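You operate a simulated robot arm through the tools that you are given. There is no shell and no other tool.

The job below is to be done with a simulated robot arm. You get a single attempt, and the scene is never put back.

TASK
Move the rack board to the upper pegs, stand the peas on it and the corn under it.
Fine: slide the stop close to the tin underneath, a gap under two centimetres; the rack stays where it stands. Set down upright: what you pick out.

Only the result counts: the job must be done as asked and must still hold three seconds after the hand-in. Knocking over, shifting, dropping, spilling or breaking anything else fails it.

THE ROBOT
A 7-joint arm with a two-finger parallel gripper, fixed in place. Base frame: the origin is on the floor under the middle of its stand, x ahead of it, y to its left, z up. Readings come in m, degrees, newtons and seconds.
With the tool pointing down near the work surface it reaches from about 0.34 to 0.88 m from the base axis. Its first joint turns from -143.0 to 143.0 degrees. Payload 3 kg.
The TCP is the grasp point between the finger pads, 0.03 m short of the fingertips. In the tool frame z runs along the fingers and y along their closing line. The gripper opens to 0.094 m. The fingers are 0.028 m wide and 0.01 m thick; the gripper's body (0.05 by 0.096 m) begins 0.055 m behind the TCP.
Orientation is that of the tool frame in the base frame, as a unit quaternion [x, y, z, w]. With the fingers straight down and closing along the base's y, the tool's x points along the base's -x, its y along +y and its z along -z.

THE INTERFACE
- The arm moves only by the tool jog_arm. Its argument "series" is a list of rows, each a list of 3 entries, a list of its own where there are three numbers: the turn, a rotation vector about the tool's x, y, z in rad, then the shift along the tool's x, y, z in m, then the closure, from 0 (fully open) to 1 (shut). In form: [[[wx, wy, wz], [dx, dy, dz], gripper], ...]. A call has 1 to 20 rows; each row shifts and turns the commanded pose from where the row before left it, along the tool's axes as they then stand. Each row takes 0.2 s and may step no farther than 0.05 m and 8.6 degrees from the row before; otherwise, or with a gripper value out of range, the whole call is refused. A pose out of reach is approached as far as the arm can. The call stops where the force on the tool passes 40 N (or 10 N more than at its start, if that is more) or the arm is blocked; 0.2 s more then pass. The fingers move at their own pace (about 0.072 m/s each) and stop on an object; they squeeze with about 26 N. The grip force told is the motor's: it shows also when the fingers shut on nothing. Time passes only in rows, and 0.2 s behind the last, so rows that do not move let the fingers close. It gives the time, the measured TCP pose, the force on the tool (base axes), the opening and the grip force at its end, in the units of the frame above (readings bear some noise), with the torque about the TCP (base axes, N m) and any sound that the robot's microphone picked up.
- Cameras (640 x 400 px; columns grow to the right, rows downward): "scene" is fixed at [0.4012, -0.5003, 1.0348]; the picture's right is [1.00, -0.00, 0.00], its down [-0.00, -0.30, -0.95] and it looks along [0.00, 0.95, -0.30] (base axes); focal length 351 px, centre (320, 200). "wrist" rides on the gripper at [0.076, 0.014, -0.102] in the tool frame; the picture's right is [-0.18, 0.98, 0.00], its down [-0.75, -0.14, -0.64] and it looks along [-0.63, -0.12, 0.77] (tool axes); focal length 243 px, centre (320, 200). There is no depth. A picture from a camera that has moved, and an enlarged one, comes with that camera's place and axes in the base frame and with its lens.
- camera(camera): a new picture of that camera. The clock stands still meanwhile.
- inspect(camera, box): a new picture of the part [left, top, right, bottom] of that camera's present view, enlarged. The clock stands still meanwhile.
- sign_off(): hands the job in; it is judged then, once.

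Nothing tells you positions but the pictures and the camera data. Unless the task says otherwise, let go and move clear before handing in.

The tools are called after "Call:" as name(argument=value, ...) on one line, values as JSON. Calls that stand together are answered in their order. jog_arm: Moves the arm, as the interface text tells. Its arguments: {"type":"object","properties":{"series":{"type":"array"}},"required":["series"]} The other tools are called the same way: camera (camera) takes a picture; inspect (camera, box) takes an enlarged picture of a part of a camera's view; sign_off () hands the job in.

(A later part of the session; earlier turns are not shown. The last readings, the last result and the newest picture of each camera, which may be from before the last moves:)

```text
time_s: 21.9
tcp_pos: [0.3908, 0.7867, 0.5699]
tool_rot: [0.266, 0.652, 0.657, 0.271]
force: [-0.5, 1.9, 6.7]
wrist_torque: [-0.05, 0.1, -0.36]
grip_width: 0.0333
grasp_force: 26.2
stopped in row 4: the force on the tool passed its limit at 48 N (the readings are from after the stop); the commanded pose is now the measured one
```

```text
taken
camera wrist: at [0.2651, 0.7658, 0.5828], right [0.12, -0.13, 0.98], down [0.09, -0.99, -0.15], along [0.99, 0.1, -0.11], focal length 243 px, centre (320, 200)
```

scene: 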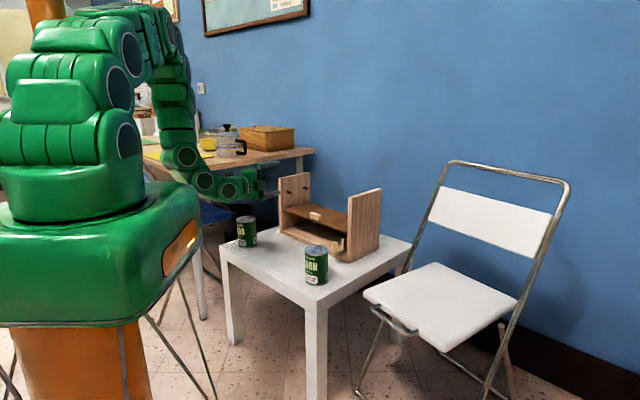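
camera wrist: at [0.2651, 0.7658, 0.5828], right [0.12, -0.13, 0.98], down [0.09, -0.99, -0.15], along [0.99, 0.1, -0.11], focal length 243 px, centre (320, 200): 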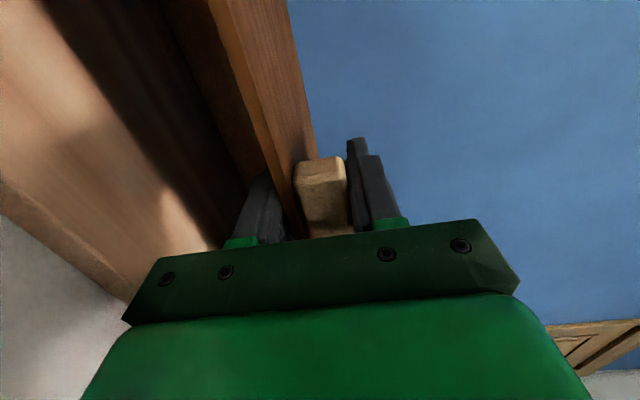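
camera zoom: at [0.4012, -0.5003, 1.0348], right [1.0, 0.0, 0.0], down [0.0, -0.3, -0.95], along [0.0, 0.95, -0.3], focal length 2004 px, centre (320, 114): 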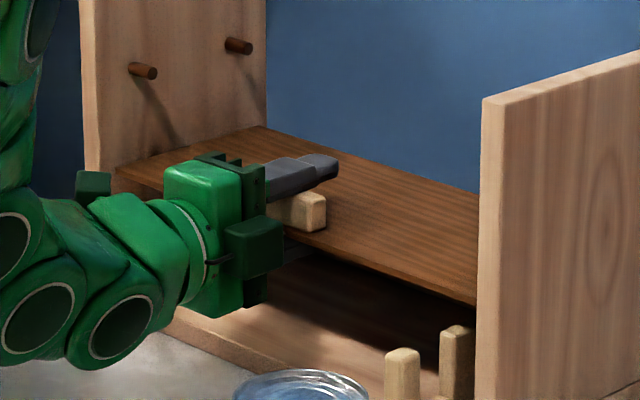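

The board is gripped at 33 mm (tab plus board), and the hand settled at z≈0.570. Now I'll lift it about 3 cm off the lower pegs, keeping below the upper ones.

Call:
jog_arm(series=[[[0, 0, 0], [0, 0.006, 0], 1], [[0, 0, 0], [0, 0.008, 0], 1], [[0, 0, 0], [0, 0.008, 0], 1], [[0, 0, 0], [0, 0.008, 0], 1]])

Call:
inspect(camera="scene", box=[260, 160, 400, 270])

Call:
camera(camera="wrist")

```text
time_s: 22.9
tcp_pos: [0.3913, 0.7848, 0.6002]
tool_rot: [0.268, 0.652, 0.655, 0.271]
force: [-0.1, 0.3, -2.9]
wrist_torque: [-0.1, 0.1, 0.02]
grip_width: 0.0331
grasp_force: 25.9
```

```text
3.64 times, centred on (330, 215) of scene
camera zoom: at [0.4012, -0.5003, 1.0348], right [1.0, 0.0, 0.0], down [0.0, -0.3, -0.95], along [0.0, 0.95, -0.3], focal length 1275 px, centre (284, 146)
```

zoom: 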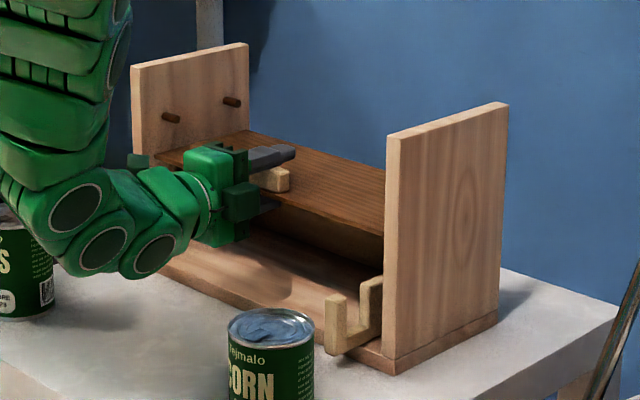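

```text
taken
camera wrist: at [0.2649, 0.7652, 0.6132], right [0.13, -0.13, 0.98], down [0.09, -0.99, -0.14], along [0.99, 0.1, -0.11], focal length 243 px, centre (320, 200)
```

wrist: 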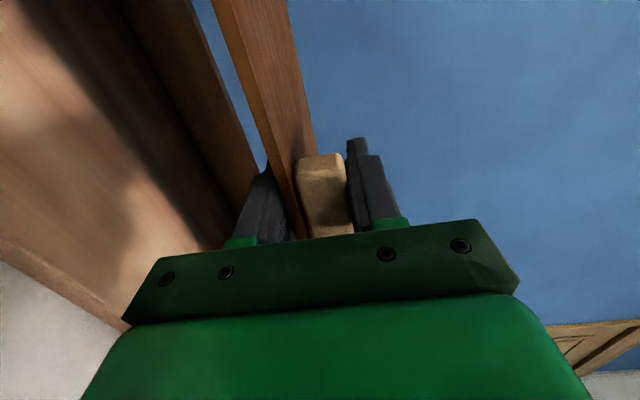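

The board is held level at about 0.3 kg and the rack has not moved. I'll draw it straight out toward the robot by 15 cm, passing over the tins.

Call:
jog_arm(series=[[[0, 0, 0], [0, 0.008, 0], 1], [[0, 0, 0], [0, 0, -0.02], 1], [[0, 0, 0], [0, 0, -0.025], 1], [[0, 0, 0], [0, 0, -0.025], 1], [[0, 0, 0], [0, 0, -0.025], 1]])

Call:
inspect(camera="scene", box=[220, 150, 400, 290])

Call:
camera(camera="wrist")

```text
time_s: 24.1
tcp_pos: [0.3225, 0.7169, 0.6062]
tool_rot: [0.267, 0.652, 0.656, 0.271]
force: [-0.1, 0.0, -2.9]
wrist_torque: [-0.06, 0.09, 0.03]
grip_width: 0.0333
grasp_force: 25.1
```

```text
2.86 times, centred on (310, 220) of scene
camera zoom: at [0.4012, -0.5003, 1.0348], right [1.0, 0.0, 0.0], down [0.0, -0.3, -0.95], along [0.0, 0.95, -0.3], focal length 1002 px, centre (349, 143)
```

zoom: 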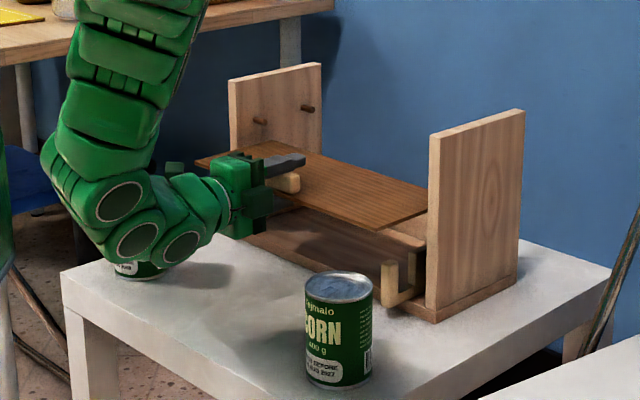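

```text
taken
camera wrist: at [0.1971, 0.6964, 0.6192], right [0.12, -0.13, 0.98], down [0.09, -0.99, -0.14], along [0.99, 0.1, -0.11], focal length 243 px, centre (320, 200)
```

wrist: 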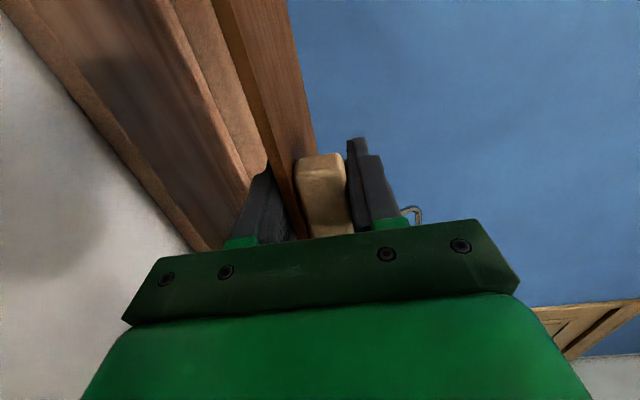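

Clean so far; the rear edge is still between the panels. I'll pull about 5 cm more so the rear edge clears the upper front pegs, then look.

Call:
jog_arm(series=[[[0, 0, 0], [0, 0, -0.018], 1], [[0, 0, 0], [0, 0, -0.018], 1], [[0, 0, 0], [0, 0, -0.017], 1]])

Call:
inspect(camera="scene", box=[220, 150, 400, 290])

Call:
inspect(camera="scene", box=[265, 165, 325, 205])

Call:
inspect(camera="scene", box=[320, 185, 380, 225])

```text
time_s: 24.9
tcp_pos: [0.2868, 0.6806, 0.6066]
tool_rot: [0.268, 0.652, 0.655, 0.27]
force: [0.3, -0.5, -2.2]
wrist_torque: [-0.06, 0.1, -0.04]
grip_width: 0.0334
grasp_force: 25.8
```

```text
2.86 times, centred on (310, 220) of scene
camera zoom: at [0.4012, -0.5003, 1.0348], right [1.0, 0.0, 0.0], down [0.0, -0.3, -0.95], along [0.0, 0.95, -0.3], focal length 1002 px, centre (349, 143)
```

zoom: 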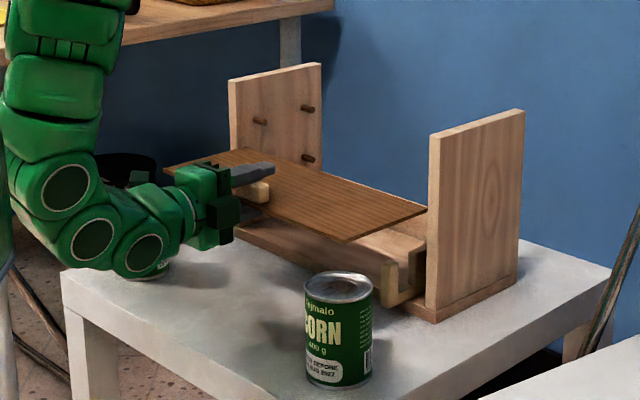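

```text
10.00 times, centred on (295, 185) of scene
camera zoom: at [0.4012, -0.5003, 1.0348], right [1.0, 0.0, 0.0], down [0.0, -0.3, -0.95], along [0.0, 0.95, -0.3], focal length 3506 px, centre (570, 350)
```

zoom: 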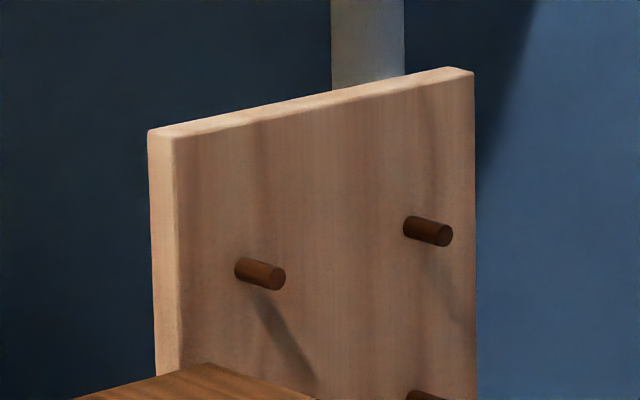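

```text
10.00 times, centred on (350, 205) of scene
camera zoom: at [0.4012, -0.5003, 1.0348], right [1.0, 0.0, 0.0], down [0.0, -0.3, -0.95], along [0.0, 0.95, -0.3], focal length 3506 px, centre (20, 150)
```

zoom: 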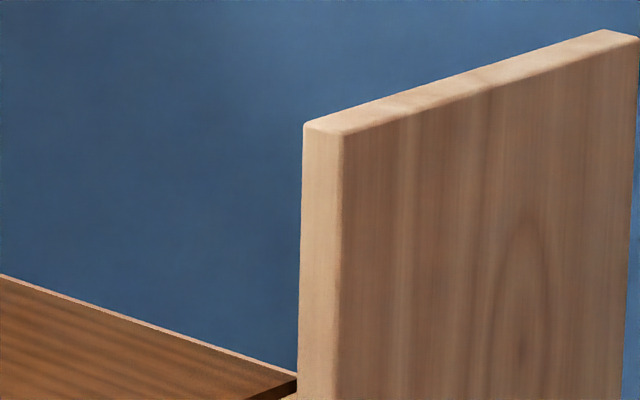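

The board's rear edge is about a centimetre in front of the upper front pegs and still guided by the panels. I'll raise it straight up past the upper pegs.

Call:
jog_arm(series=[[[0, 0, 0], [0, 0.017, 0], 1], [[0, 0, 0], [0, 0.017, 0], 1], [[0, 0, 0], [0, 0.017, 0], 1], [[0, 0, 0], [0, 0.014, 0], 1]])

Call:
inspect(camera="scene", box=[220, 140, 400, 280])

Call:
inspect(camera="scene", box=[265, 160, 325, 200])

Call:
camera(camera="wrist")

```text
time_s: 25.9
tcp_pos: [0.2868, 0.6814, 0.6715]
tool_rot: [0.268, 0.653, 0.655, 0.27]
force: [0.0, 0.9, -2.4]
wrist_torque: [-0.1, 0.09, 0.02]
grip_width: 0.0332
grasp_force: 26.1
```

```text
2.86 times, centred on (310, 210) of scene
camera zoom: at [0.4012, -0.5003, 1.0348], right [1.0, 0.0, 0.0], down [0.0, -0.3, -0.95], along [0.0, 0.95, -0.3], focal length 1002 px, centre (349, 171)
```

zoom: 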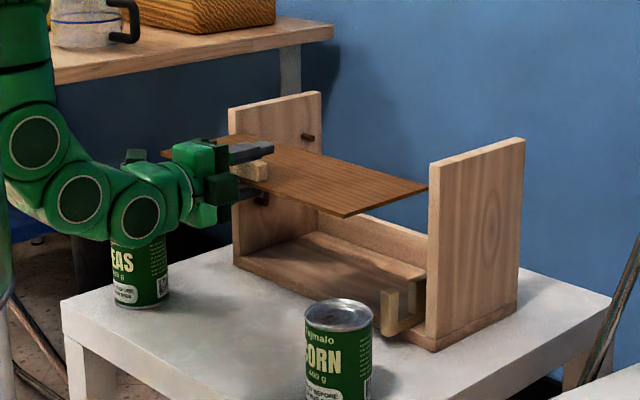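

```text
10.00 times, centred on (295, 180) of scene
camera zoom: at [0.4012, -0.5003, 1.0348], right [1.0, 0.0, 0.0], down [0.0, -0.3, -0.95], along [0.0, 0.95, -0.3], focal length 3506 px, centre (570, 400)
```

zoom: 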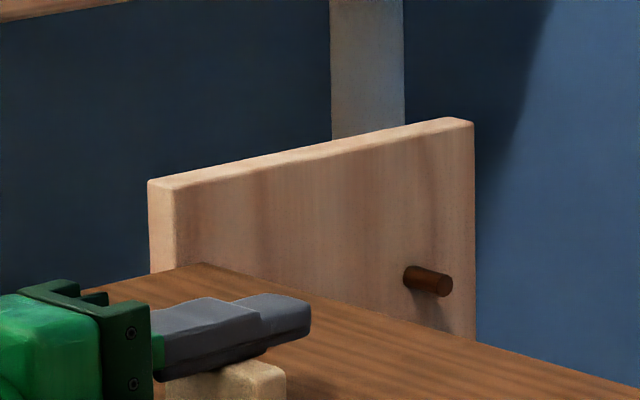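

```text
taken
camera wrist: at [0.1603, 0.6603, 0.6845], right [0.13, -0.13, 0.98], down [0.08, -0.99, -0.14], along [0.99, 0.1, -0.11], focal length 243 px, centre (320, 200)
```

wrist: 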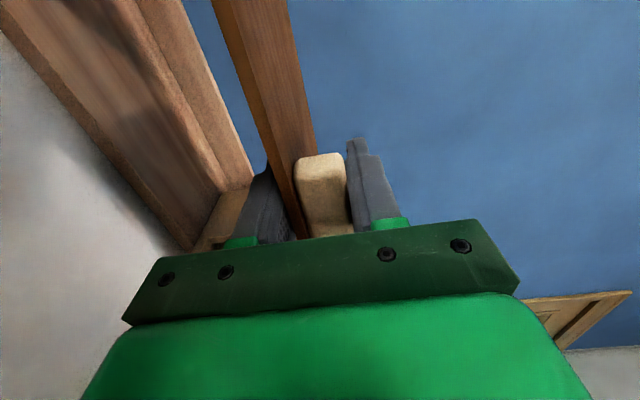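

The board is above the upper pegs. Now I'll push it straight back in by 14.7 cm to the same depth as before.

Call:
jog_arm(series=[[[0, 0, 0], [0, 0, 0.015], 1], [[0, 0, 0], [0, 0, 0.02], 1], [[0, 0, 0], [0, 0, 0.02], 1], [[0, 0, 0], [0, 0, 0.02], 1]])

Call:
inspect(camera="scene", box=[260, 150, 400, 260])

```text
time_s: 26.9
tcp_pos: [0.3402, 0.7352, 0.671]
tool_rot: [0.267, 0.652, 0.656, 0.27]
force: [0.5, 1.1, -1.3]
wrist_torque: [-0.08, 0.1, -0.03]
grip_width: 0.0331
grasp_force: 25.7
```

```text
3.64 times, centred on (330, 205) of scene
camera zoom: at [0.4012, -0.5003, 1.0348], right [1.0, 0.0, 0.0], down [0.0, -0.3, -0.95], along [0.0, 0.95, -0.3], focal length 1275 px, centre (284, 182)
```

zoom: 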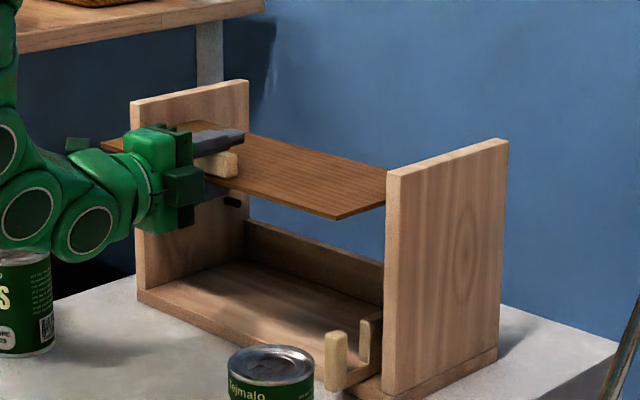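

No contact so far. Continuing the last 7 cm.

Call:
jog_arm(series=[[[0, 0, 0], [0, 0, 0.018], 1], [[0, 0, 0], [0, 0, 0.018], 1], [[0, 0, 0], [0, 0, 0.018], 1], [[0, 0, 0], [0, 0, 0.017], 1]])

Call:
inspect(camera="scene", box=[260, 150, 400, 260])

Call:
inspect(camera="scene", box=[275, 165, 345, 215])

Call:
camera(camera="wrist")

```text
time_s: 27.9
tcp_pos: [0.3894, 0.785, 0.673]
tool_rot: [0.267, 0.652, 0.656, 0.271]
force: [-0.2, 0.2, -2.3]
wrist_torque: [-0.09, 0.1, -0.02]
grip_width: 0.0333
grasp_force: 25.8
```

```text
3.64 times, centred on (330, 205) of scene
camera zoom: at [0.4012, -0.5003, 1.0348], right [1.0, 0.0, 0.0], down [0.0, -0.3, -0.95], along [0.0, 0.95, -0.3], focal length 1275 px, centre (284, 182)
```

zoom: 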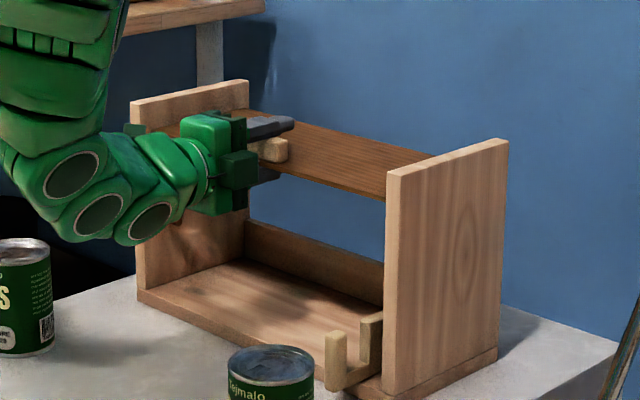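

```text
8.00 times, centred on (310, 190) of scene
camera zoom: at [0.4012, -0.5003, 1.0348], right [1.0, 0.0, 0.0], down [0.0, -0.3, -0.95], along [0.0, 0.95, -0.3], focal length 2805 px, centre (400, 280)
```

zoom: 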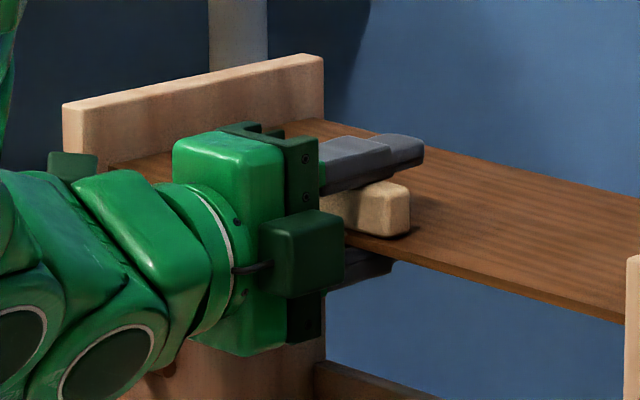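

```text
taken
camera wrist: at [0.2638, 0.7642, 0.6857], right [0.12, -0.13, 0.98], down [0.09, -0.99, -0.14], along [0.99, 0.1, -0.11], focal length 243 px, centre (320, 200)
```

wrist: 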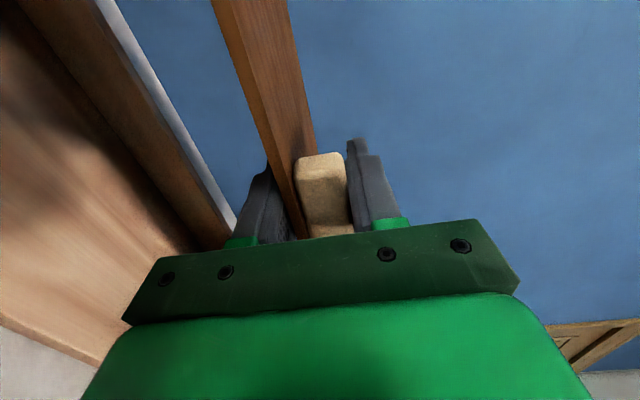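

The board is in place above the upper pegs. I'll lower it gently, checking the force for contact.

Call:
jog_arm(series=[[[0, 0, 0], [0, -0.003, 0.002], 1], [[0, 0, 0], [0, -0.003, 0], 1], [[0, 0, 0], [0, -0.003, 0], 1], [[0, 0, 0], [0, -0.003, 0], 1]])

```text
time_s: 28.9
tcp_pos: [0.3913, 0.7864, 0.6594]
tool_rot: [0.268, 0.652, 0.656, 0.27]
force: [-0.1, 0.0, -1.9]
wrist_torque: [-0.07, 0.08, 0.01]
grip_width: 0.033
grasp_force: 26.2
```

Still hanging free at z≈0.659. Lowering in 2 mm steps.

Call:
jog_arm(series=[[[0, 0, 0], [0, -0.002, 0], 1], [[0, 0, 0], [0, -0.002, 0], 1]])

Call:
jog_arm(series=[[[0, 0, 0], [0, -0.0015, 0], 1]])

Call:
inspect(camera="scene", box=[275, 165, 345, 215])

```text
time_s: 29.5
tcp_pos: [0.391, 0.785, 0.6547]
tool_rot: [0.268, 0.652, 0.656, 0.27]
force: [0.2, 0.0, -3.6]
wrist_torque: [-0.05, 0.08, 0.0]
grip_width: 0.0334
grasp_force: 26.2
```

```text
time_s: 29.9
tcp_pos: [0.3896, 0.7849, 0.6543]
tool_rot: [0.267, 0.653, 0.656, 0.269]
force: [-0.1, 0.3, -2.9]
wrist_torque: [-0.03, 0.04, -0.01]
grip_width: 0.0333
grasp_force: 25.6
```

```text
8.00 times, centred on (310, 190) of scene
camera zoom: at [0.4012, -0.5003, 1.0348], right [1.0, 0.0, 0.0], down [0.0, -0.3, -0.95], along [0.0, 0.95, -0.3], focal length 2805 px, centre (400, 280)
```

zoom: 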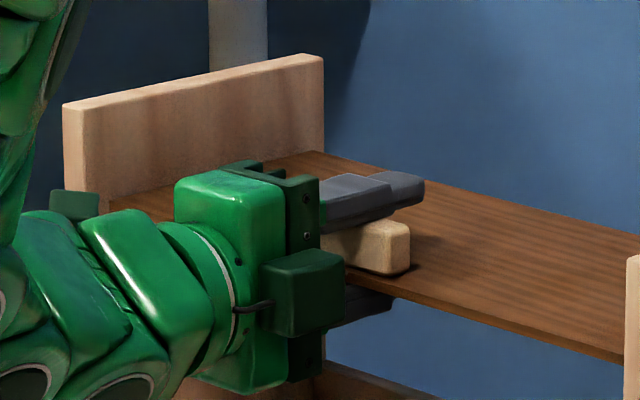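

The torque is easing, so the rear of the board may be touching. Continuing very gently.

Call:
jog_arm(series=[[[0, 0, 0], [0, -0.0015, 0], 1]])

Call:
jog_arm(series=[[[0, 0, 0], [0, -0.0015, 0], 1]])

```text
time_s: 30.3
tcp_pos: [0.3896, 0.7856, 0.6522]
tool_rot: [0.267, 0.653, 0.656, 0.269]
force: [-0.1, -0.1, -2.2]
wrist_torque: [-0.05, 0.09, -0.02]
grip_width: 0.0336
grasp_force: 25.5
```

```text
time_s: 30.7
tcp_pos: [0.3905, 0.786, 0.6516]
tool_rot: [0.267, 0.653, 0.656, 0.27]
force: [0.4, -0.6, -2.6]
wrist_torque: [-0.07, 0.08, -0.01]
grip_width: 0.0332
grasp_force: 26.3
```

Still hanging free at z≈0.6515. I'll keep stepping down.

Call:
jog_arm(series=[[[0, 0, 0], [0, -0.002, 0], 1]])

Call:
jog_arm(series=[[[0, 0, 0], [0, -0.002, 0], 1]])

Call:
jog_arm(series=[[[0, 0, 0], [0, -0.0015, 0], 1]])

```text
time_s: 31.1
tcp_pos: [0.3906, 0.7863, 0.6501]
tool_rot: [0.267, 0.653, 0.656, 0.27]
force: [-1.0, 0.4, 0.0]
wrist_torque: [0.23, 0.4, 0.04]
grip_width: 0.0335
grasp_force: 25.6
```

```text
time_s: 31.5
tcp_pos: [0.3908, 0.7862, 0.6495]
tool_rot: [0.267, 0.651, 0.657, 0.272]
force: [-3.6, -7.3, 21.4]
wrist_torque: [-0.21, 0.25, -0.08]
grip_width: 0.0331
grasp_force: 26.2
```

```text
time_s: 31.9
tcp_pos: [0.3914, 0.7865, 0.6493]
tool_rot: [0.267, 0.65, 0.658, 0.271]
force: [-1.8, -4.0, 11.6]
wrist_torque: [-0.12, 0.19, 0.06]
grip_width: 0.0335
grasp_force: 26.1
stopped in row 1: the force on the tool passed its limit at 43 N (the readings are from after the stop); the commanded pose is now the measured one
```

The board is seated on the upper pegs, 7.9 cm above its old place. I'll check the view, then open the gripper.

Call:
inspect(camera="scene", box=[260, 150, 400, 260])

Call:
jog_arm(series=[[[0, 0, 0], [0, 0, 0], 0.5], [[0, 0, 0], [0, 0, 0], 0.2], [[0, 0, 0], [0, 0, 0], 0], [[0, 0, 0], [0, 0, 0], 0]])

Call:
inspect(camera="scene", box=[260, 150, 400, 260])

Call:
camera(camera="wrist")

```text
3.64 times, centred on (330, 205) of scene
camera zoom: at [0.4012, -0.5003, 1.0348], right [1.0, 0.0, 0.0], down [0.0, -0.3, -0.95], along [0.0, 0.95, -0.3], focal length 1275 px, centre (284, 182)
```

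zoom: 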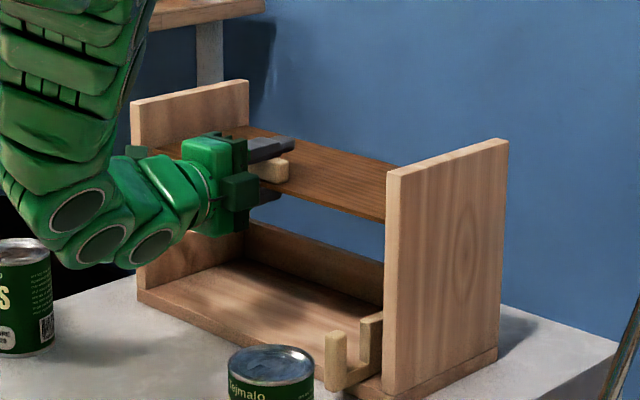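

```text
time_s: 32.9
tcp_pos: [0.3909, 0.7865, 0.6493]
tool_rot: [0.266, 0.65, 0.658, 0.271]
force: [-1.1, 0.0, -0.3]
wrist_torque: [0.01, 0.01, 0.01]
grip_width: 0.0938
grasp_force: 0.1
```

```text
3.64 times, centred on (330, 205) of scene
camera zoom: at [0.4012, -0.5003, 1.0348], right [1.0, 0.0, 0.0], down [0.0, -0.3, -0.95], along [0.0, 0.95, -0.3], focal length 1275 px, centre (284, 182)
```

zoom: 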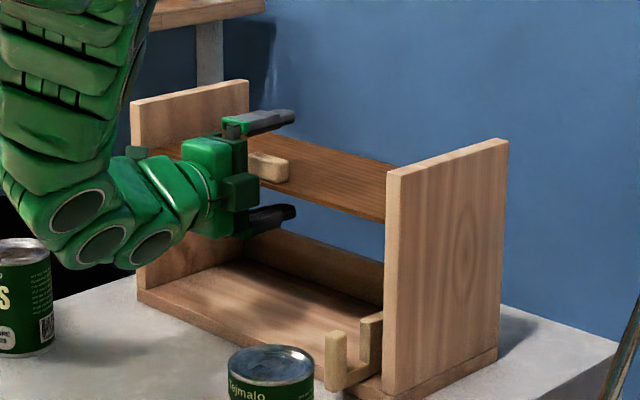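

```text
taken
camera wrist: at [0.2646, 0.7658, 0.6616], right [0.12, -0.14, 0.98], down [0.09, -0.99, -0.15], along [0.99, 0.1, -0.11], focal length 243 px, centre (320, 200)
```

wrist: 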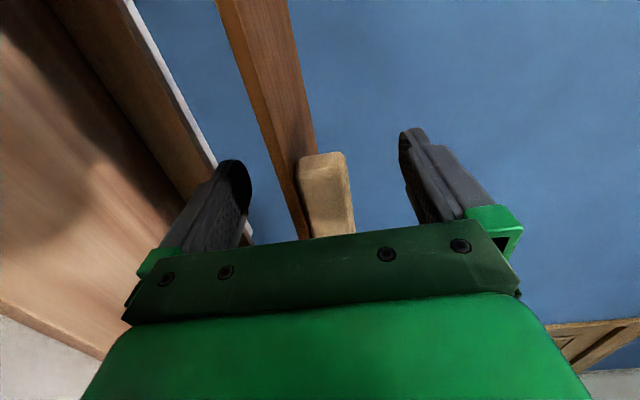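

The board stays seated after release. I'll back straight out from under and over it.

Call:
jog_arm(series=[[[0, 0, 0], [0, 0, -0.02], 0], [[0, 0, 0], [0, 0, -0.03], 0], [[0, 0, 0], [0, 0, -0.03], 0], [[0, 0, 0], [0, 0, -0.03], 0], [[0, 0, 0], [0, 0, -0.03], 0], [[0, 0, 0], [0, 0, -0.02], 0]])

Call:
inspect(camera="scene", box=[220, 140, 400, 280])

Call:
camera(camera="wrist")

```text
time_s: 34.3
tcp_pos: [0.2777, 0.6732, 0.6452]
tool_rot: [0.267, 0.65, 0.658, 0.27]
force: [0.4, 0.3, -0.6]
wrist_torque: [-0.01, -0.03, 0.02]
grip_width: 0.0938
grasp_force: 0.1
```

```text
2.86 times, centred on (310, 210) of scene
camera zoom: at [0.4012, -0.5003, 1.0348], right [1.0, 0.0, 0.0], down [0.0, -0.3, -0.95], along [0.0, 0.95, -0.3], focal length 1002 px, centre (349, 171)
```

zoom: 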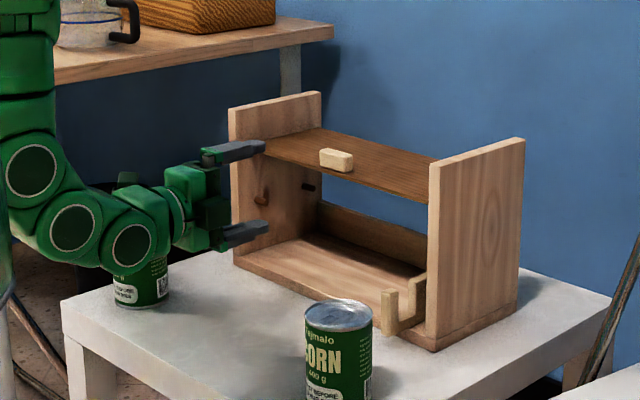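

```text
taken
camera wrist: at [0.1507, 0.6517, 0.6579], right [0.12, -0.14, 0.98], down [0.09, -0.99, -0.15], along [0.99, 0.1, -0.11], focal length 243 px, centre (320, 200)
```

wrist: 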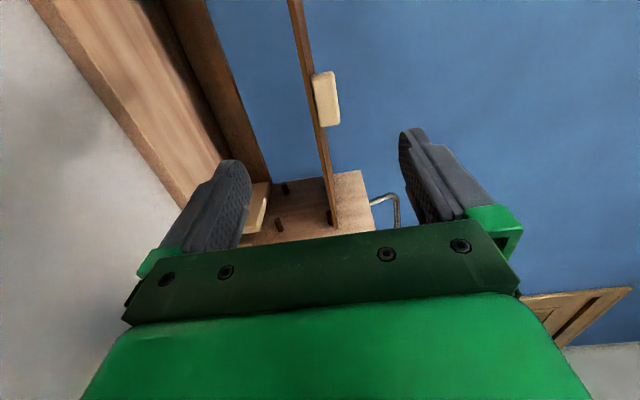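

The board now rests on the upper pegs and the rack is unmoved. Next I'll rise, shift right toward the corn, and roll the tool so it closes sideways.

Call:
jog_arm(series=[[[0, 0, 0], [-0.03, 0.02, -0.005], 0], [[0, 0, 0], [-0.03, 0.02, -0.005], 0], [[0, 0, 0], [-0.03, 0.02, -0.005], 0], [[0, 0, 0], [-0.03, 0.02, -0.005], 0], [[0, 0, 0], [-0.03, 0.02, -0.005], 0], [[0, 0, -0.131], [0, 0, 0], 0], [[0, 0, -0.131], [0, 0, 0], 0], [[0, 0, -0.131], [0, 0, 0], 0], [[0, 0, -0.131], [0, 0, 0], 0]])

Call:
camera(camera="scene")

```text
time_s: 36.3
tcp_pos: [0.366, 0.5474, 0.7468]
tool_rot: [0.089, 0.697, 0.564, 0.433]
force: [-0.4, -0.2, -0.2]
wrist_torque: [0.0, 0.0, 0.02]
grip_width: 0.0941
grasp_force: 0.1
```

```text
taken
```

scene: 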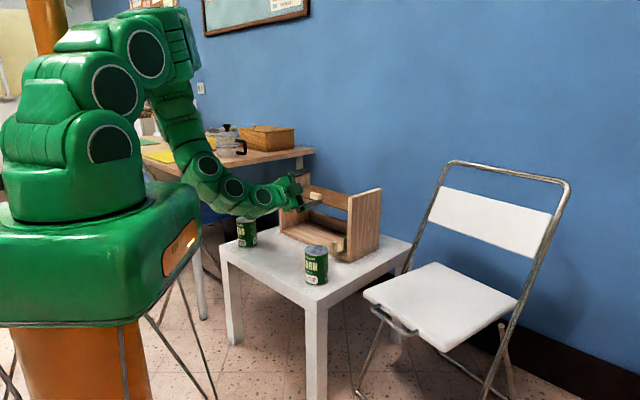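

The roll is tracking well. I'll finish the remaining 60°, then pitch the tool 30° downward.

Call:
jog_arm(series=[[[0, 0, -0.131], [0, 0, 0], 0], [[0, 0, -0.131], [0, 0, 0], 0], [[0, 0, -0.131], [0, 0, 0], 0], [[0, 0, -0.131], [0, 0, 0], 0], [[0, 0, -0.131], [0, 0, 0], 0], [[0, 0, -0.131], [0, 0, 0], 0], [[0, 0, -0.131], [0, 0, 0], 0], [[0, 0, -0.13], [0, 0, 0], 0]])

Call:
camera(camera="scene")

Call:
camera(camera="wrist")

```text
time_s: 38.1
tcp_pos: [0.3668, 0.5482, 0.747]
tool_rot: [-0.272, 0.648, 0.272, 0.657]
force: [-0.6, -0.1, -0.8]
wrist_torque: [0.0, 0.0, 0.04]
grip_width: 0.0942
grasp_force: 0.1
```

```text
taken
```

scene: 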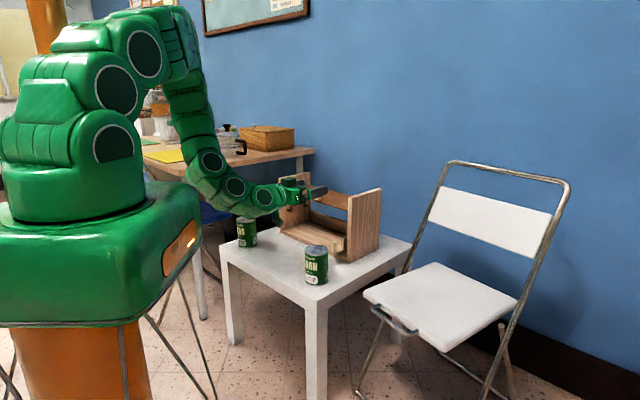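

```text
taken
camera wrist: at [0.286, 0.4855, 0.6694], right [-0.7, 0.69, 0.18], down [-0.36, -0.56, 0.75], along [0.62, 0.46, 0.64], focal length 243 px, centre (320, 200)
```

wrist: 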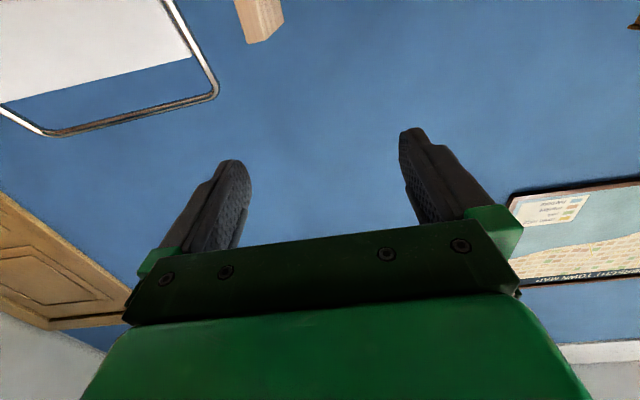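

The tool now closes sideways. I'll pitch it 30° down while moving over the corn, staying well above it.

Call:
jog_arm(series=[[[0, 0.134, 0], [0, 0, 0], 0], [[0, 0.134, 0], [0, 0, 0], 0], [[0, 0.134, 0], [0, 0, 0], 0], [[0, 0.134, 0], [0, 0, 0], 0], [[0, 0, 0], [0.011, -0.016, 0.001], 0], [[0, 0, 0], [0.011, -0.016, 0.001], 0], [[0, 0, 0], [0.011, -0.016, 0], 0]])

Call:
camera(camera="scene")

Call:
camera(camera="wrist")

```text
time_s: 39.7
tcp_pos: [0.3928, 0.5058, 0.7171]
tool_rot: [-0.334, 0.799, 0.192, 0.462]
force: [0.4, 0.3, -0.7]
wrist_torque: [0.01, 0.01, -0.02]
grip_width: 0.0942
grasp_force: 0.0
```

```text
taken
```

scene: 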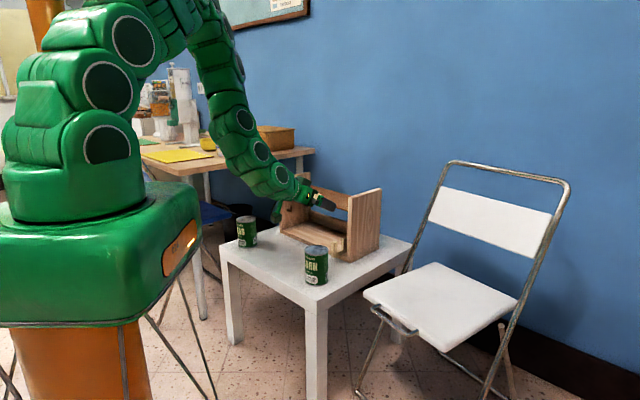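

```text
taken
camera wrist: at [0.2919, 0.4234, 0.7021], right [-0.64, 0.76, 0.16], down [-0.03, -0.22, 0.97], along [0.77, 0.61, 0.16], focal length 243 px, centre (320, 200)
```

wrist: 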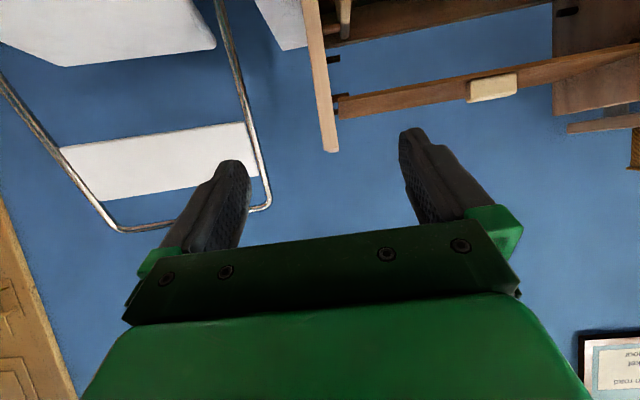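

The tool is pitched 30° down above the corn. I'll descend to just above its rim and check alignment with the wrist camera.

Call:
jog_arm(series=[[[0, 0, 0], [0.0208, 0, 0.012], 0], [[0, 0, 0], [0.0208, 0, 0.012], 0], [[0, 0, 0], [0.0208, 0, 0.012], 0], [[0, 0, 0], [0.0208, 0, 0.012], 0]])

Call:
camera(camera="wrist")

Call:
inspect(camera="scene", box=[220, 160, 400, 300])

```text
time_s: 40.7
tcp_pos: [0.3899, 0.5037, 0.6228]
tool_rot: [-0.334, 0.799, 0.191, 0.462]
force: [0.4, 0.7, 0.0]
wrist_torque: [-0.01, -0.04, 0.0]
grip_width: 0.0941
grasp_force: 0.0
```

```text
taken
camera wrist: at [0.2901, 0.4221, 0.6081], right [-0.63, 0.76, 0.16], down [-0.03, -0.22, 0.97], along [0.77, 0.61, 0.16], focal length 243 px, centre (320, 200)
```

wrist: 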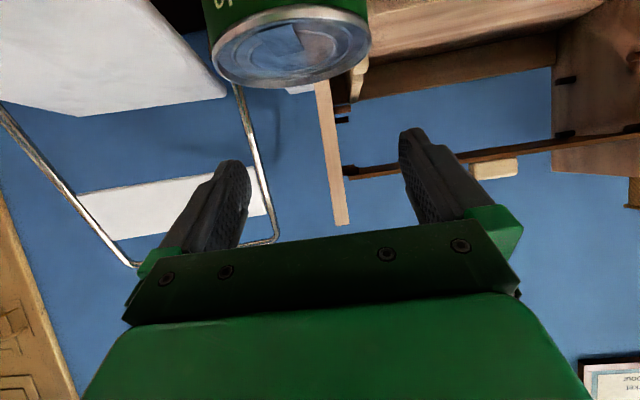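

```text
2.86 times, centred on (310, 230) of scene
camera zoom: at [0.4012, -0.5003, 1.0348], right [1.0, 0.0, 0.0], down [0.0, -0.3, -0.95], along [0.0, 0.95, -0.3], focal length 1002 px, centre (349, 114)
```

zoom: 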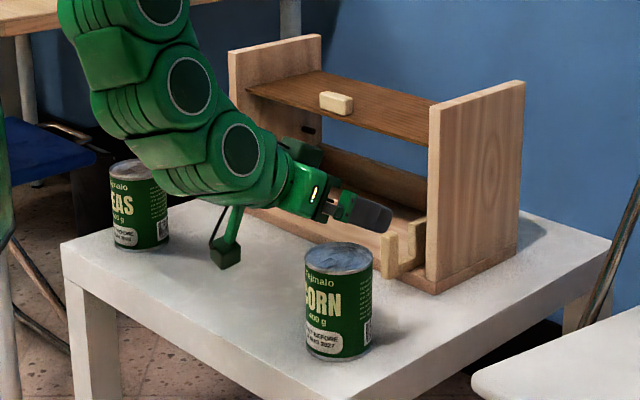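

The corn lid centre is measured at about (0.389, 0.500), within 4 mm of the tool axis. I'll descend around it.

Call:
jog_arm(series=[[[0, 0, 0], [0.0212, 0, 0.01], 0], [[0, 0, 0], [0.0212, 0, 0.0115], 0], [[0, 0, 0], [0.0212, 0, 0.0122], 0], [[0, 0, 0], [0.0212, 0, 0.0122], 0]])

Call:
camera(camera="wrist")

Call:
inspect(camera="scene", box=[220, 160, 400, 300])

```text
time_s: 41.7
tcp_pos: [0.386, 0.4995, 0.5243]
tool_rot: [-0.335, 0.799, 0.191, 0.461]
force: [1.2, -0.2, 0.1]
wrist_torque: [0.0, 0.02, -0.01]
grip_width: 0.0941
grasp_force: 0.2
```

```text
taken
camera wrist: at [0.2876, 0.4187, 0.5103], right [-0.63, 0.76, 0.16], down [-0.03, -0.22, 0.97], along [0.77, 0.61, 0.16], focal length 243 px, centre (320, 200)
```

wrist: 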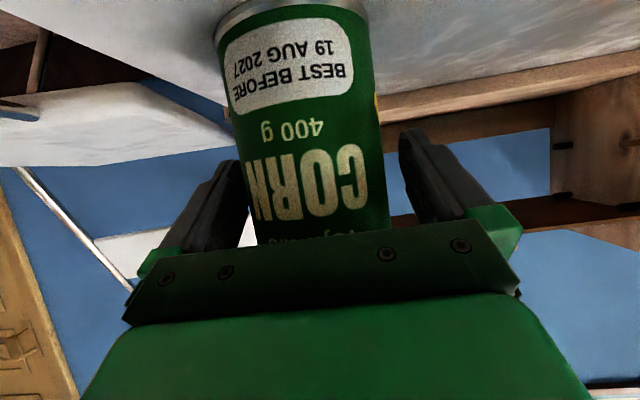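

```text
2.86 times, centred on (310, 230) of scene
camera zoom: at [0.4012, -0.5003, 1.0348], right [1.0, 0.0, 0.0], down [0.0, -0.3, -0.95], along [0.0, 0.95, -0.3], focal length 1002 px, centre (349, 114)
```

zoom: 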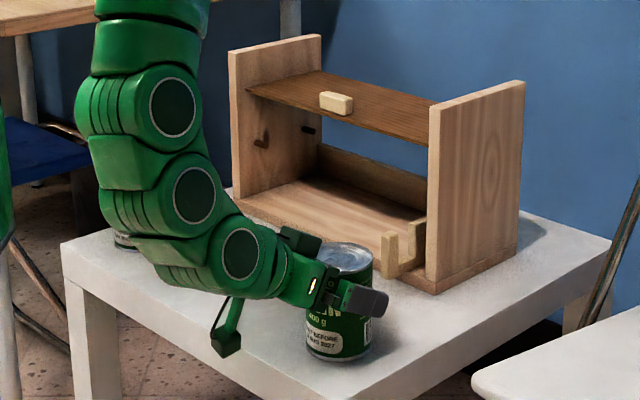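

The corn sits between the fingers with clearance on both sides. Closing on it.

Call:
jog_arm(series=[[[0, 0, 0], [0, 0, 0], 0.15], [[0, 0, 0], [0, 0, 0], 0.25], [[0, 0, 0], [0, 0, 0], 0.5], [[0, 0, 0], [0, 0, 0], 1]])

Call:
camera(camera="wrist")

```text
time_s: 42.7
tcp_pos: [0.387, 0.5004, 0.526]
tool_rot: [-0.334, 0.799, 0.191, 0.462]
force: [0.3, -0.1, 0.4]
wrist_torque: [0.01, 0.03, -0.01]
grip_width: 0.0776
grasp_force: 25.8
```

```text
taken
camera wrist: at [0.2878, 0.419, 0.5109], right [-0.63, 0.76, 0.16], down [-0.03, -0.22, 0.97], along [0.77, 0.61, 0.16], focal length 243 px, centre (320, 200)
```

wrist: 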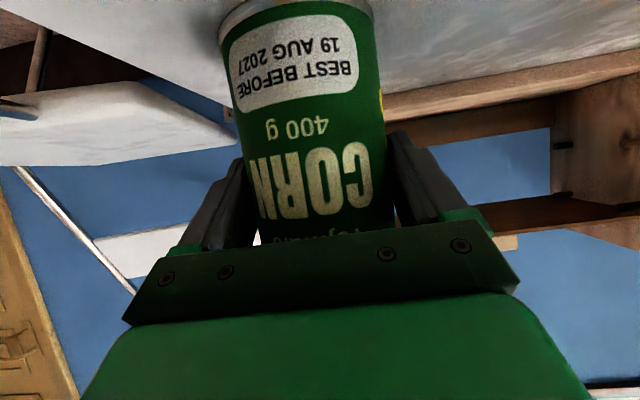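

The grip on the corn is good, but a flatter tool will clear the underside of the board better. I'll reopen, pitch up by 10° around the tin, and grip again.

Call:
jog_arm(series=[[[0, 0, 0], [0, 0, 0], 0.1], [[0, 0, 0], [0, 0, 0], 0], [[0, 0, 0], [0, 0, 0], 0], [[0, -0.0875, 0], [0, 0, 0], 0], [[0, -0.0875, 0], [0, 0, 0], 0], [[0, 0, 0], [0, 0, 0], 0]])

Call:
camera(camera="wrist")

Call:
inspect(camera="scene", box=[220, 160, 400, 300])

```text
time_s: 44.1
tcp_pos: [0.3899, 0.5014, 0.5254]
tool_rot: [-0.316, 0.756, 0.219, 0.53]
force: [-1.1, -0.2, 0.2]
wrist_torque: [0.03, 0.03, -0.02]
grip_width: 0.094
grasp_force: 0.0
```

```text
taken
camera wrist: at [0.2923, 0.4231, 0.4889], right [-0.66, 0.74, 0.17], down [-0.14, -0.34, 0.93], along [0.74, 0.58, 0.33], focal length 243 px, centre (320, 200)
```

wrist: 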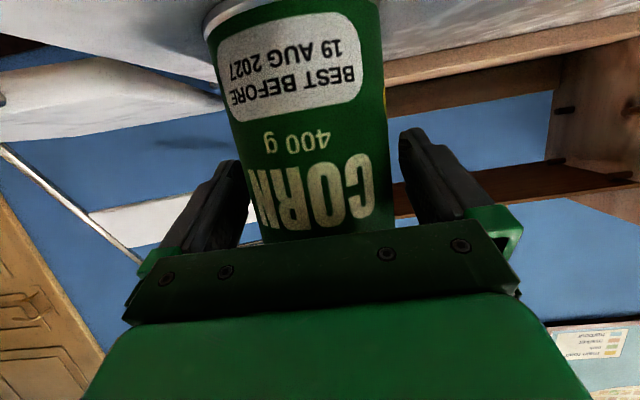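

```text
2.86 times, centred on (310, 230) of scene
camera zoom: at [0.4012, -0.5003, 1.0348], right [1.0, 0.0, 0.0], down [0.0, -0.3, -0.95], along [0.0, 0.95, -0.3], focal length 1002 px, centre (349, 114)
```

zoom: 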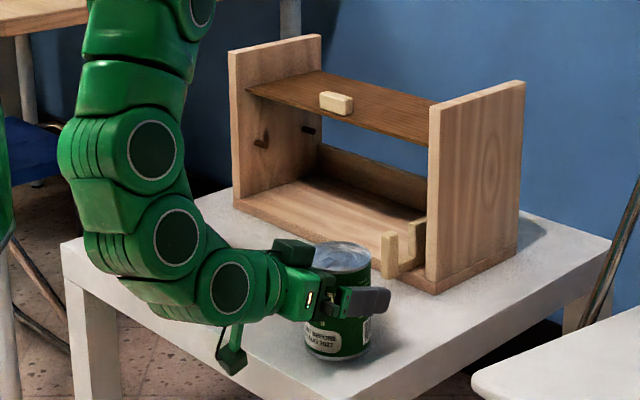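

The flatter pitch works. The motor box on top of the hand needs more headroom under the board, so I'll grip the corn 1 cm lower.

Call:
jog_arm(series=[[[0, 0, 0], [0.0057, 0, -0.0011], 0], [[0, 0, 0], [0.0057, 0, -0.0011], 0], [[0, 0, 0], [0, 0, 0], 0.15], [[0, 0, 0], [0, 0, 0], 0.25], [[0, 0, 0], [0, 0, 0], 0.5], [[0, 0, 0], [0, 0, 0], 1], [[0, 0, 0], [0, 0, 0], 1]])

Call:
camera(camera="wrist")

Call:
inspect(camera="scene", box=[270, 220, 360, 290])

```text
time_s: 45.7
tcp_pos: [0.3856, 0.4975, 0.5159]
tool_rot: [-0.316, 0.755, 0.22, 0.53]
force: [0.4, 3.0, 4.5]
wrist_torque: [0.09, 0.03, 0.04]
grip_width: 0.0767
grasp_force: 26.4
```

```text
taken
camera wrist: at [0.2888, 0.4189, 0.4788], right [-0.66, 0.74, 0.17], down [-0.14, -0.34, 0.93], along [0.74, 0.58, 0.33], focal length 243 px, centre (320, 200)
```

wrist: 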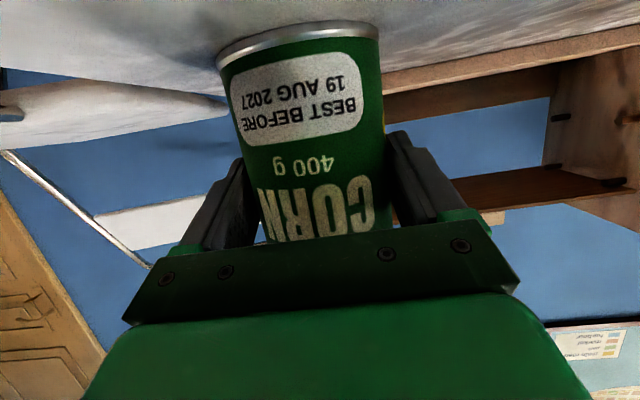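

```text
5.71 times, centred on (315, 255) of scene
camera zoom: at [0.4012, -0.5003, 1.0348], right [1.0, 0.0, 0.0], down [0.0, -0.3, -0.95], along [0.0, 0.95, -0.3], focal length 2004 px, centre (349, -114)
```

zoom: 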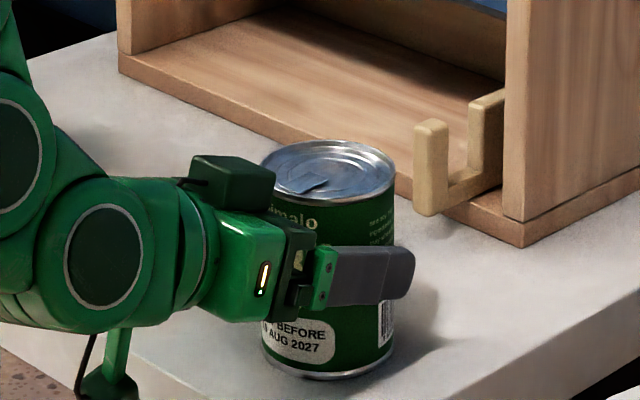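

The corn is gripped at its middle. Lifting it straight up.

Call:
jog_arm(series=[[[0, 0, 0], [-0.0094, 0, -0.0034], 1], [[0, 0, 0], [-0.0188, 0, -0.0068], 1], [[0, 0, 0], [-0.0188, 0, -0.0068], 1], [[0, 0, 0], [-0.0094, 0, -0.0034], 1]])

Call:
inspect(camera="scene", box=[220, 150, 400, 290])

Call:
camera(camera="wrist")

```text
time_s: 46.7
tcp_pos: [0.384, 0.4989, 0.5761]
tool_rot: [-0.317, 0.755, 0.221, 0.53]
force: [1.1, -0.2, -5.8]
wrist_torque: [-0.04, 0.02, 0.01]
grip_width: 0.0769
grasp_force: 26.3
```

```text
2.86 times, centred on (310, 220) of scene
camera zoom: at [0.4012, -0.5003, 1.0348], right [1.0, 0.0, 0.0], down [0.0, -0.3, -0.95], along [0.0, 0.95, -0.3], focal length 1002 px, centre (349, 143)
```

zoom: 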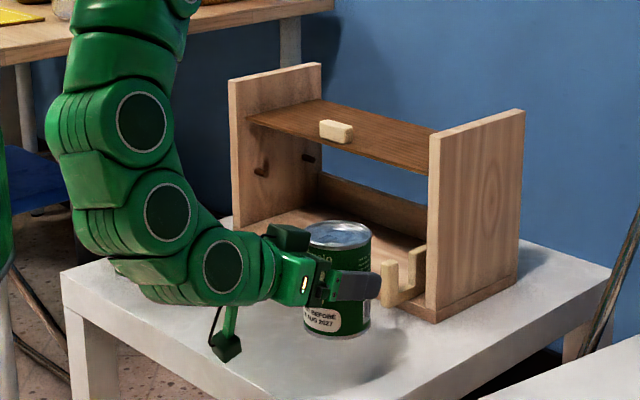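

```text
taken
camera wrist: at [0.2879, 0.4198, 0.5392], right [-0.66, 0.74, 0.17], down [-0.14, -0.34, 0.93], along [0.74, 0.58, 0.33], focal length 243 px, centre (320, 200)
```

wrist: 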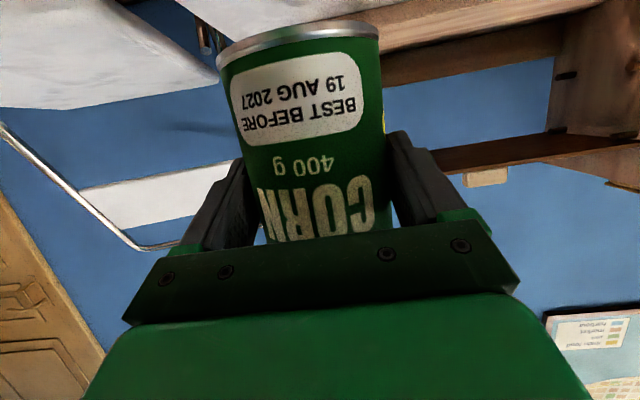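

The corn is held upright and clear of the table. I'll move it left in front of the rack opening, lowering a little so it will pass under the board.

Call:
jog_arm(series=[[[0, 0, 0], [0.0047, 0.0265, 0.0017], 1], [[0, 0, 0], [0.0047, 0.0265, 0.0017], 1], [[0, 0, 0], [0.0047, 0.0265, 0.0017], 1], [[0, 0, 0], [0.0047, 0.0265, 0.0017], 1], [[0, 0, 0], [0.0047, 0.0265, 0.0017], 1], [[0, 0, 0], [0.0047, 0.0265, 0.0017], 1]])

Call:
inspect(camera="scene", box=[220, 150, 400, 290])

Call:
camera(camera="wrist")

```text
time_s: 48.1
tcp_pos: [0.2736, 0.6095, 0.5445]
tool_rot: [-0.315, 0.756, 0.219, 0.53]
force: [0.0, -0.9, -4.4]
wrist_torque: [-0.04, 0.04, 0.04]
grip_width: 0.0768
grasp_force: 26.1
```

```text
2.86 times, centred on (310, 220) of scene
camera zoom: at [0.4012, -0.5003, 1.0348], right [1.0, 0.0, 0.0], down [0.0, -0.3, -0.95], along [0.0, 0.95, -0.3], focal length 1002 px, centre (349, 143)
```

zoom: 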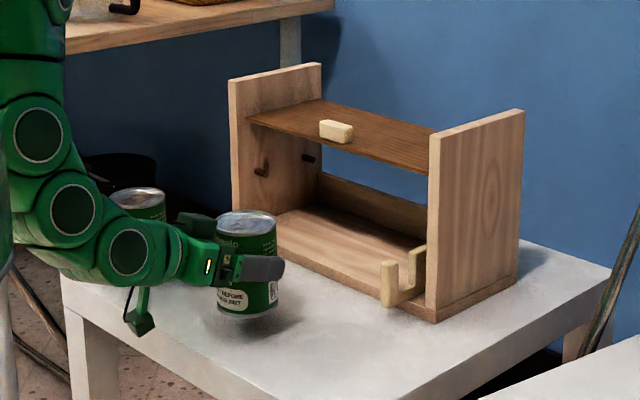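

```text
taken
camera wrist: at [0.177, 0.5312, 0.5084], right [-0.65, 0.74, 0.17], down [-0.14, -0.34, 0.93], along [0.74, 0.58, 0.33], focal length 243 px, centre (320, 200)
```

wrist: 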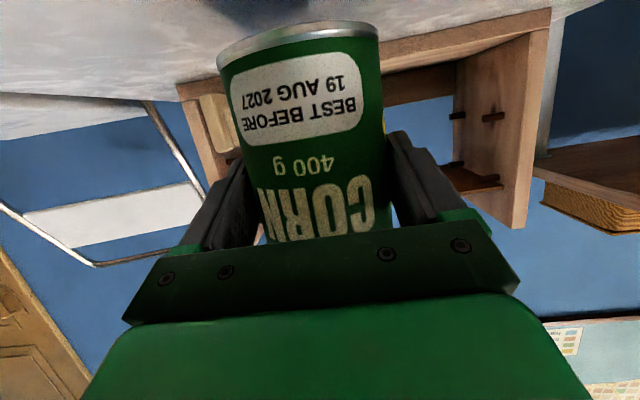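

The tin is in front of the opening with its bottom near z≈0.479. I'll enlarge the wrist view to confirm clearance to the stop and panels before going in.

Call:
inspect(camera="wrist", box=[160, 0, 260, 200])

Call:
inspect(camera="wrist", box=[370, 0, 570, 240])

Call:
inspect(camera="scene", box=[280, 200, 380, 270])

```text
2.00 times, centred on (210, 100) of wrist
camera zoom: at [0.177, 0.5312, 0.5084], right [-0.65, 0.74, 0.17], down [-0.14, -0.34, 0.93], along [0.74, 0.58, 0.33], focal length 485 px, centre (540, 400)
```

zoom: 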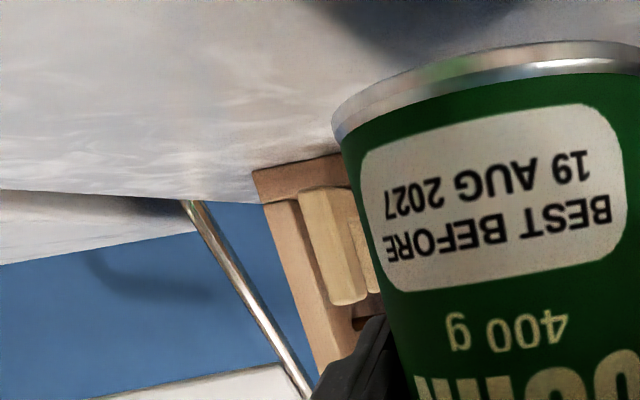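

```text
1.67 times, centred on (470, 120) of wrist
camera zoom: at [0.177, 0.5312, 0.5084], right [-0.65, 0.74, 0.17], down [-0.14, -0.34, 0.93], along [0.74, 0.58, 0.33], focal length 404 px, centre (70, 333)
```

zoom: 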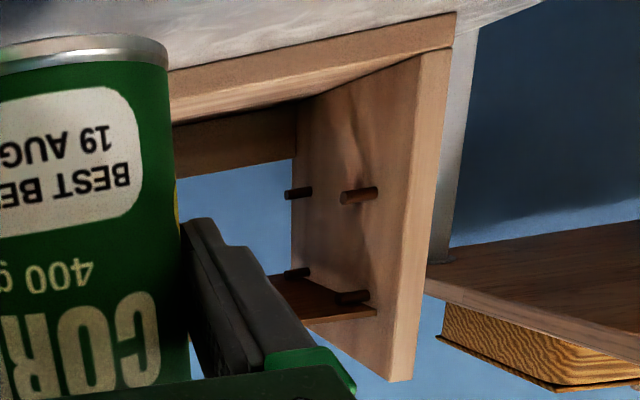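

```text
5.71 times, centred on (330, 235) of scene
camera zoom: at [0.4012, -0.5003, 1.0348], right [1.0, 0.0, 0.0], down [0.0, -0.3, -0.95], along [0.0, 0.95, -0.3], focal length 2004 px, centre (263, 0)
```

zoom: 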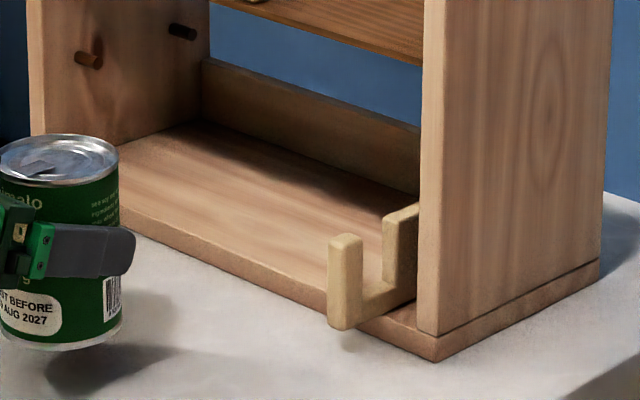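

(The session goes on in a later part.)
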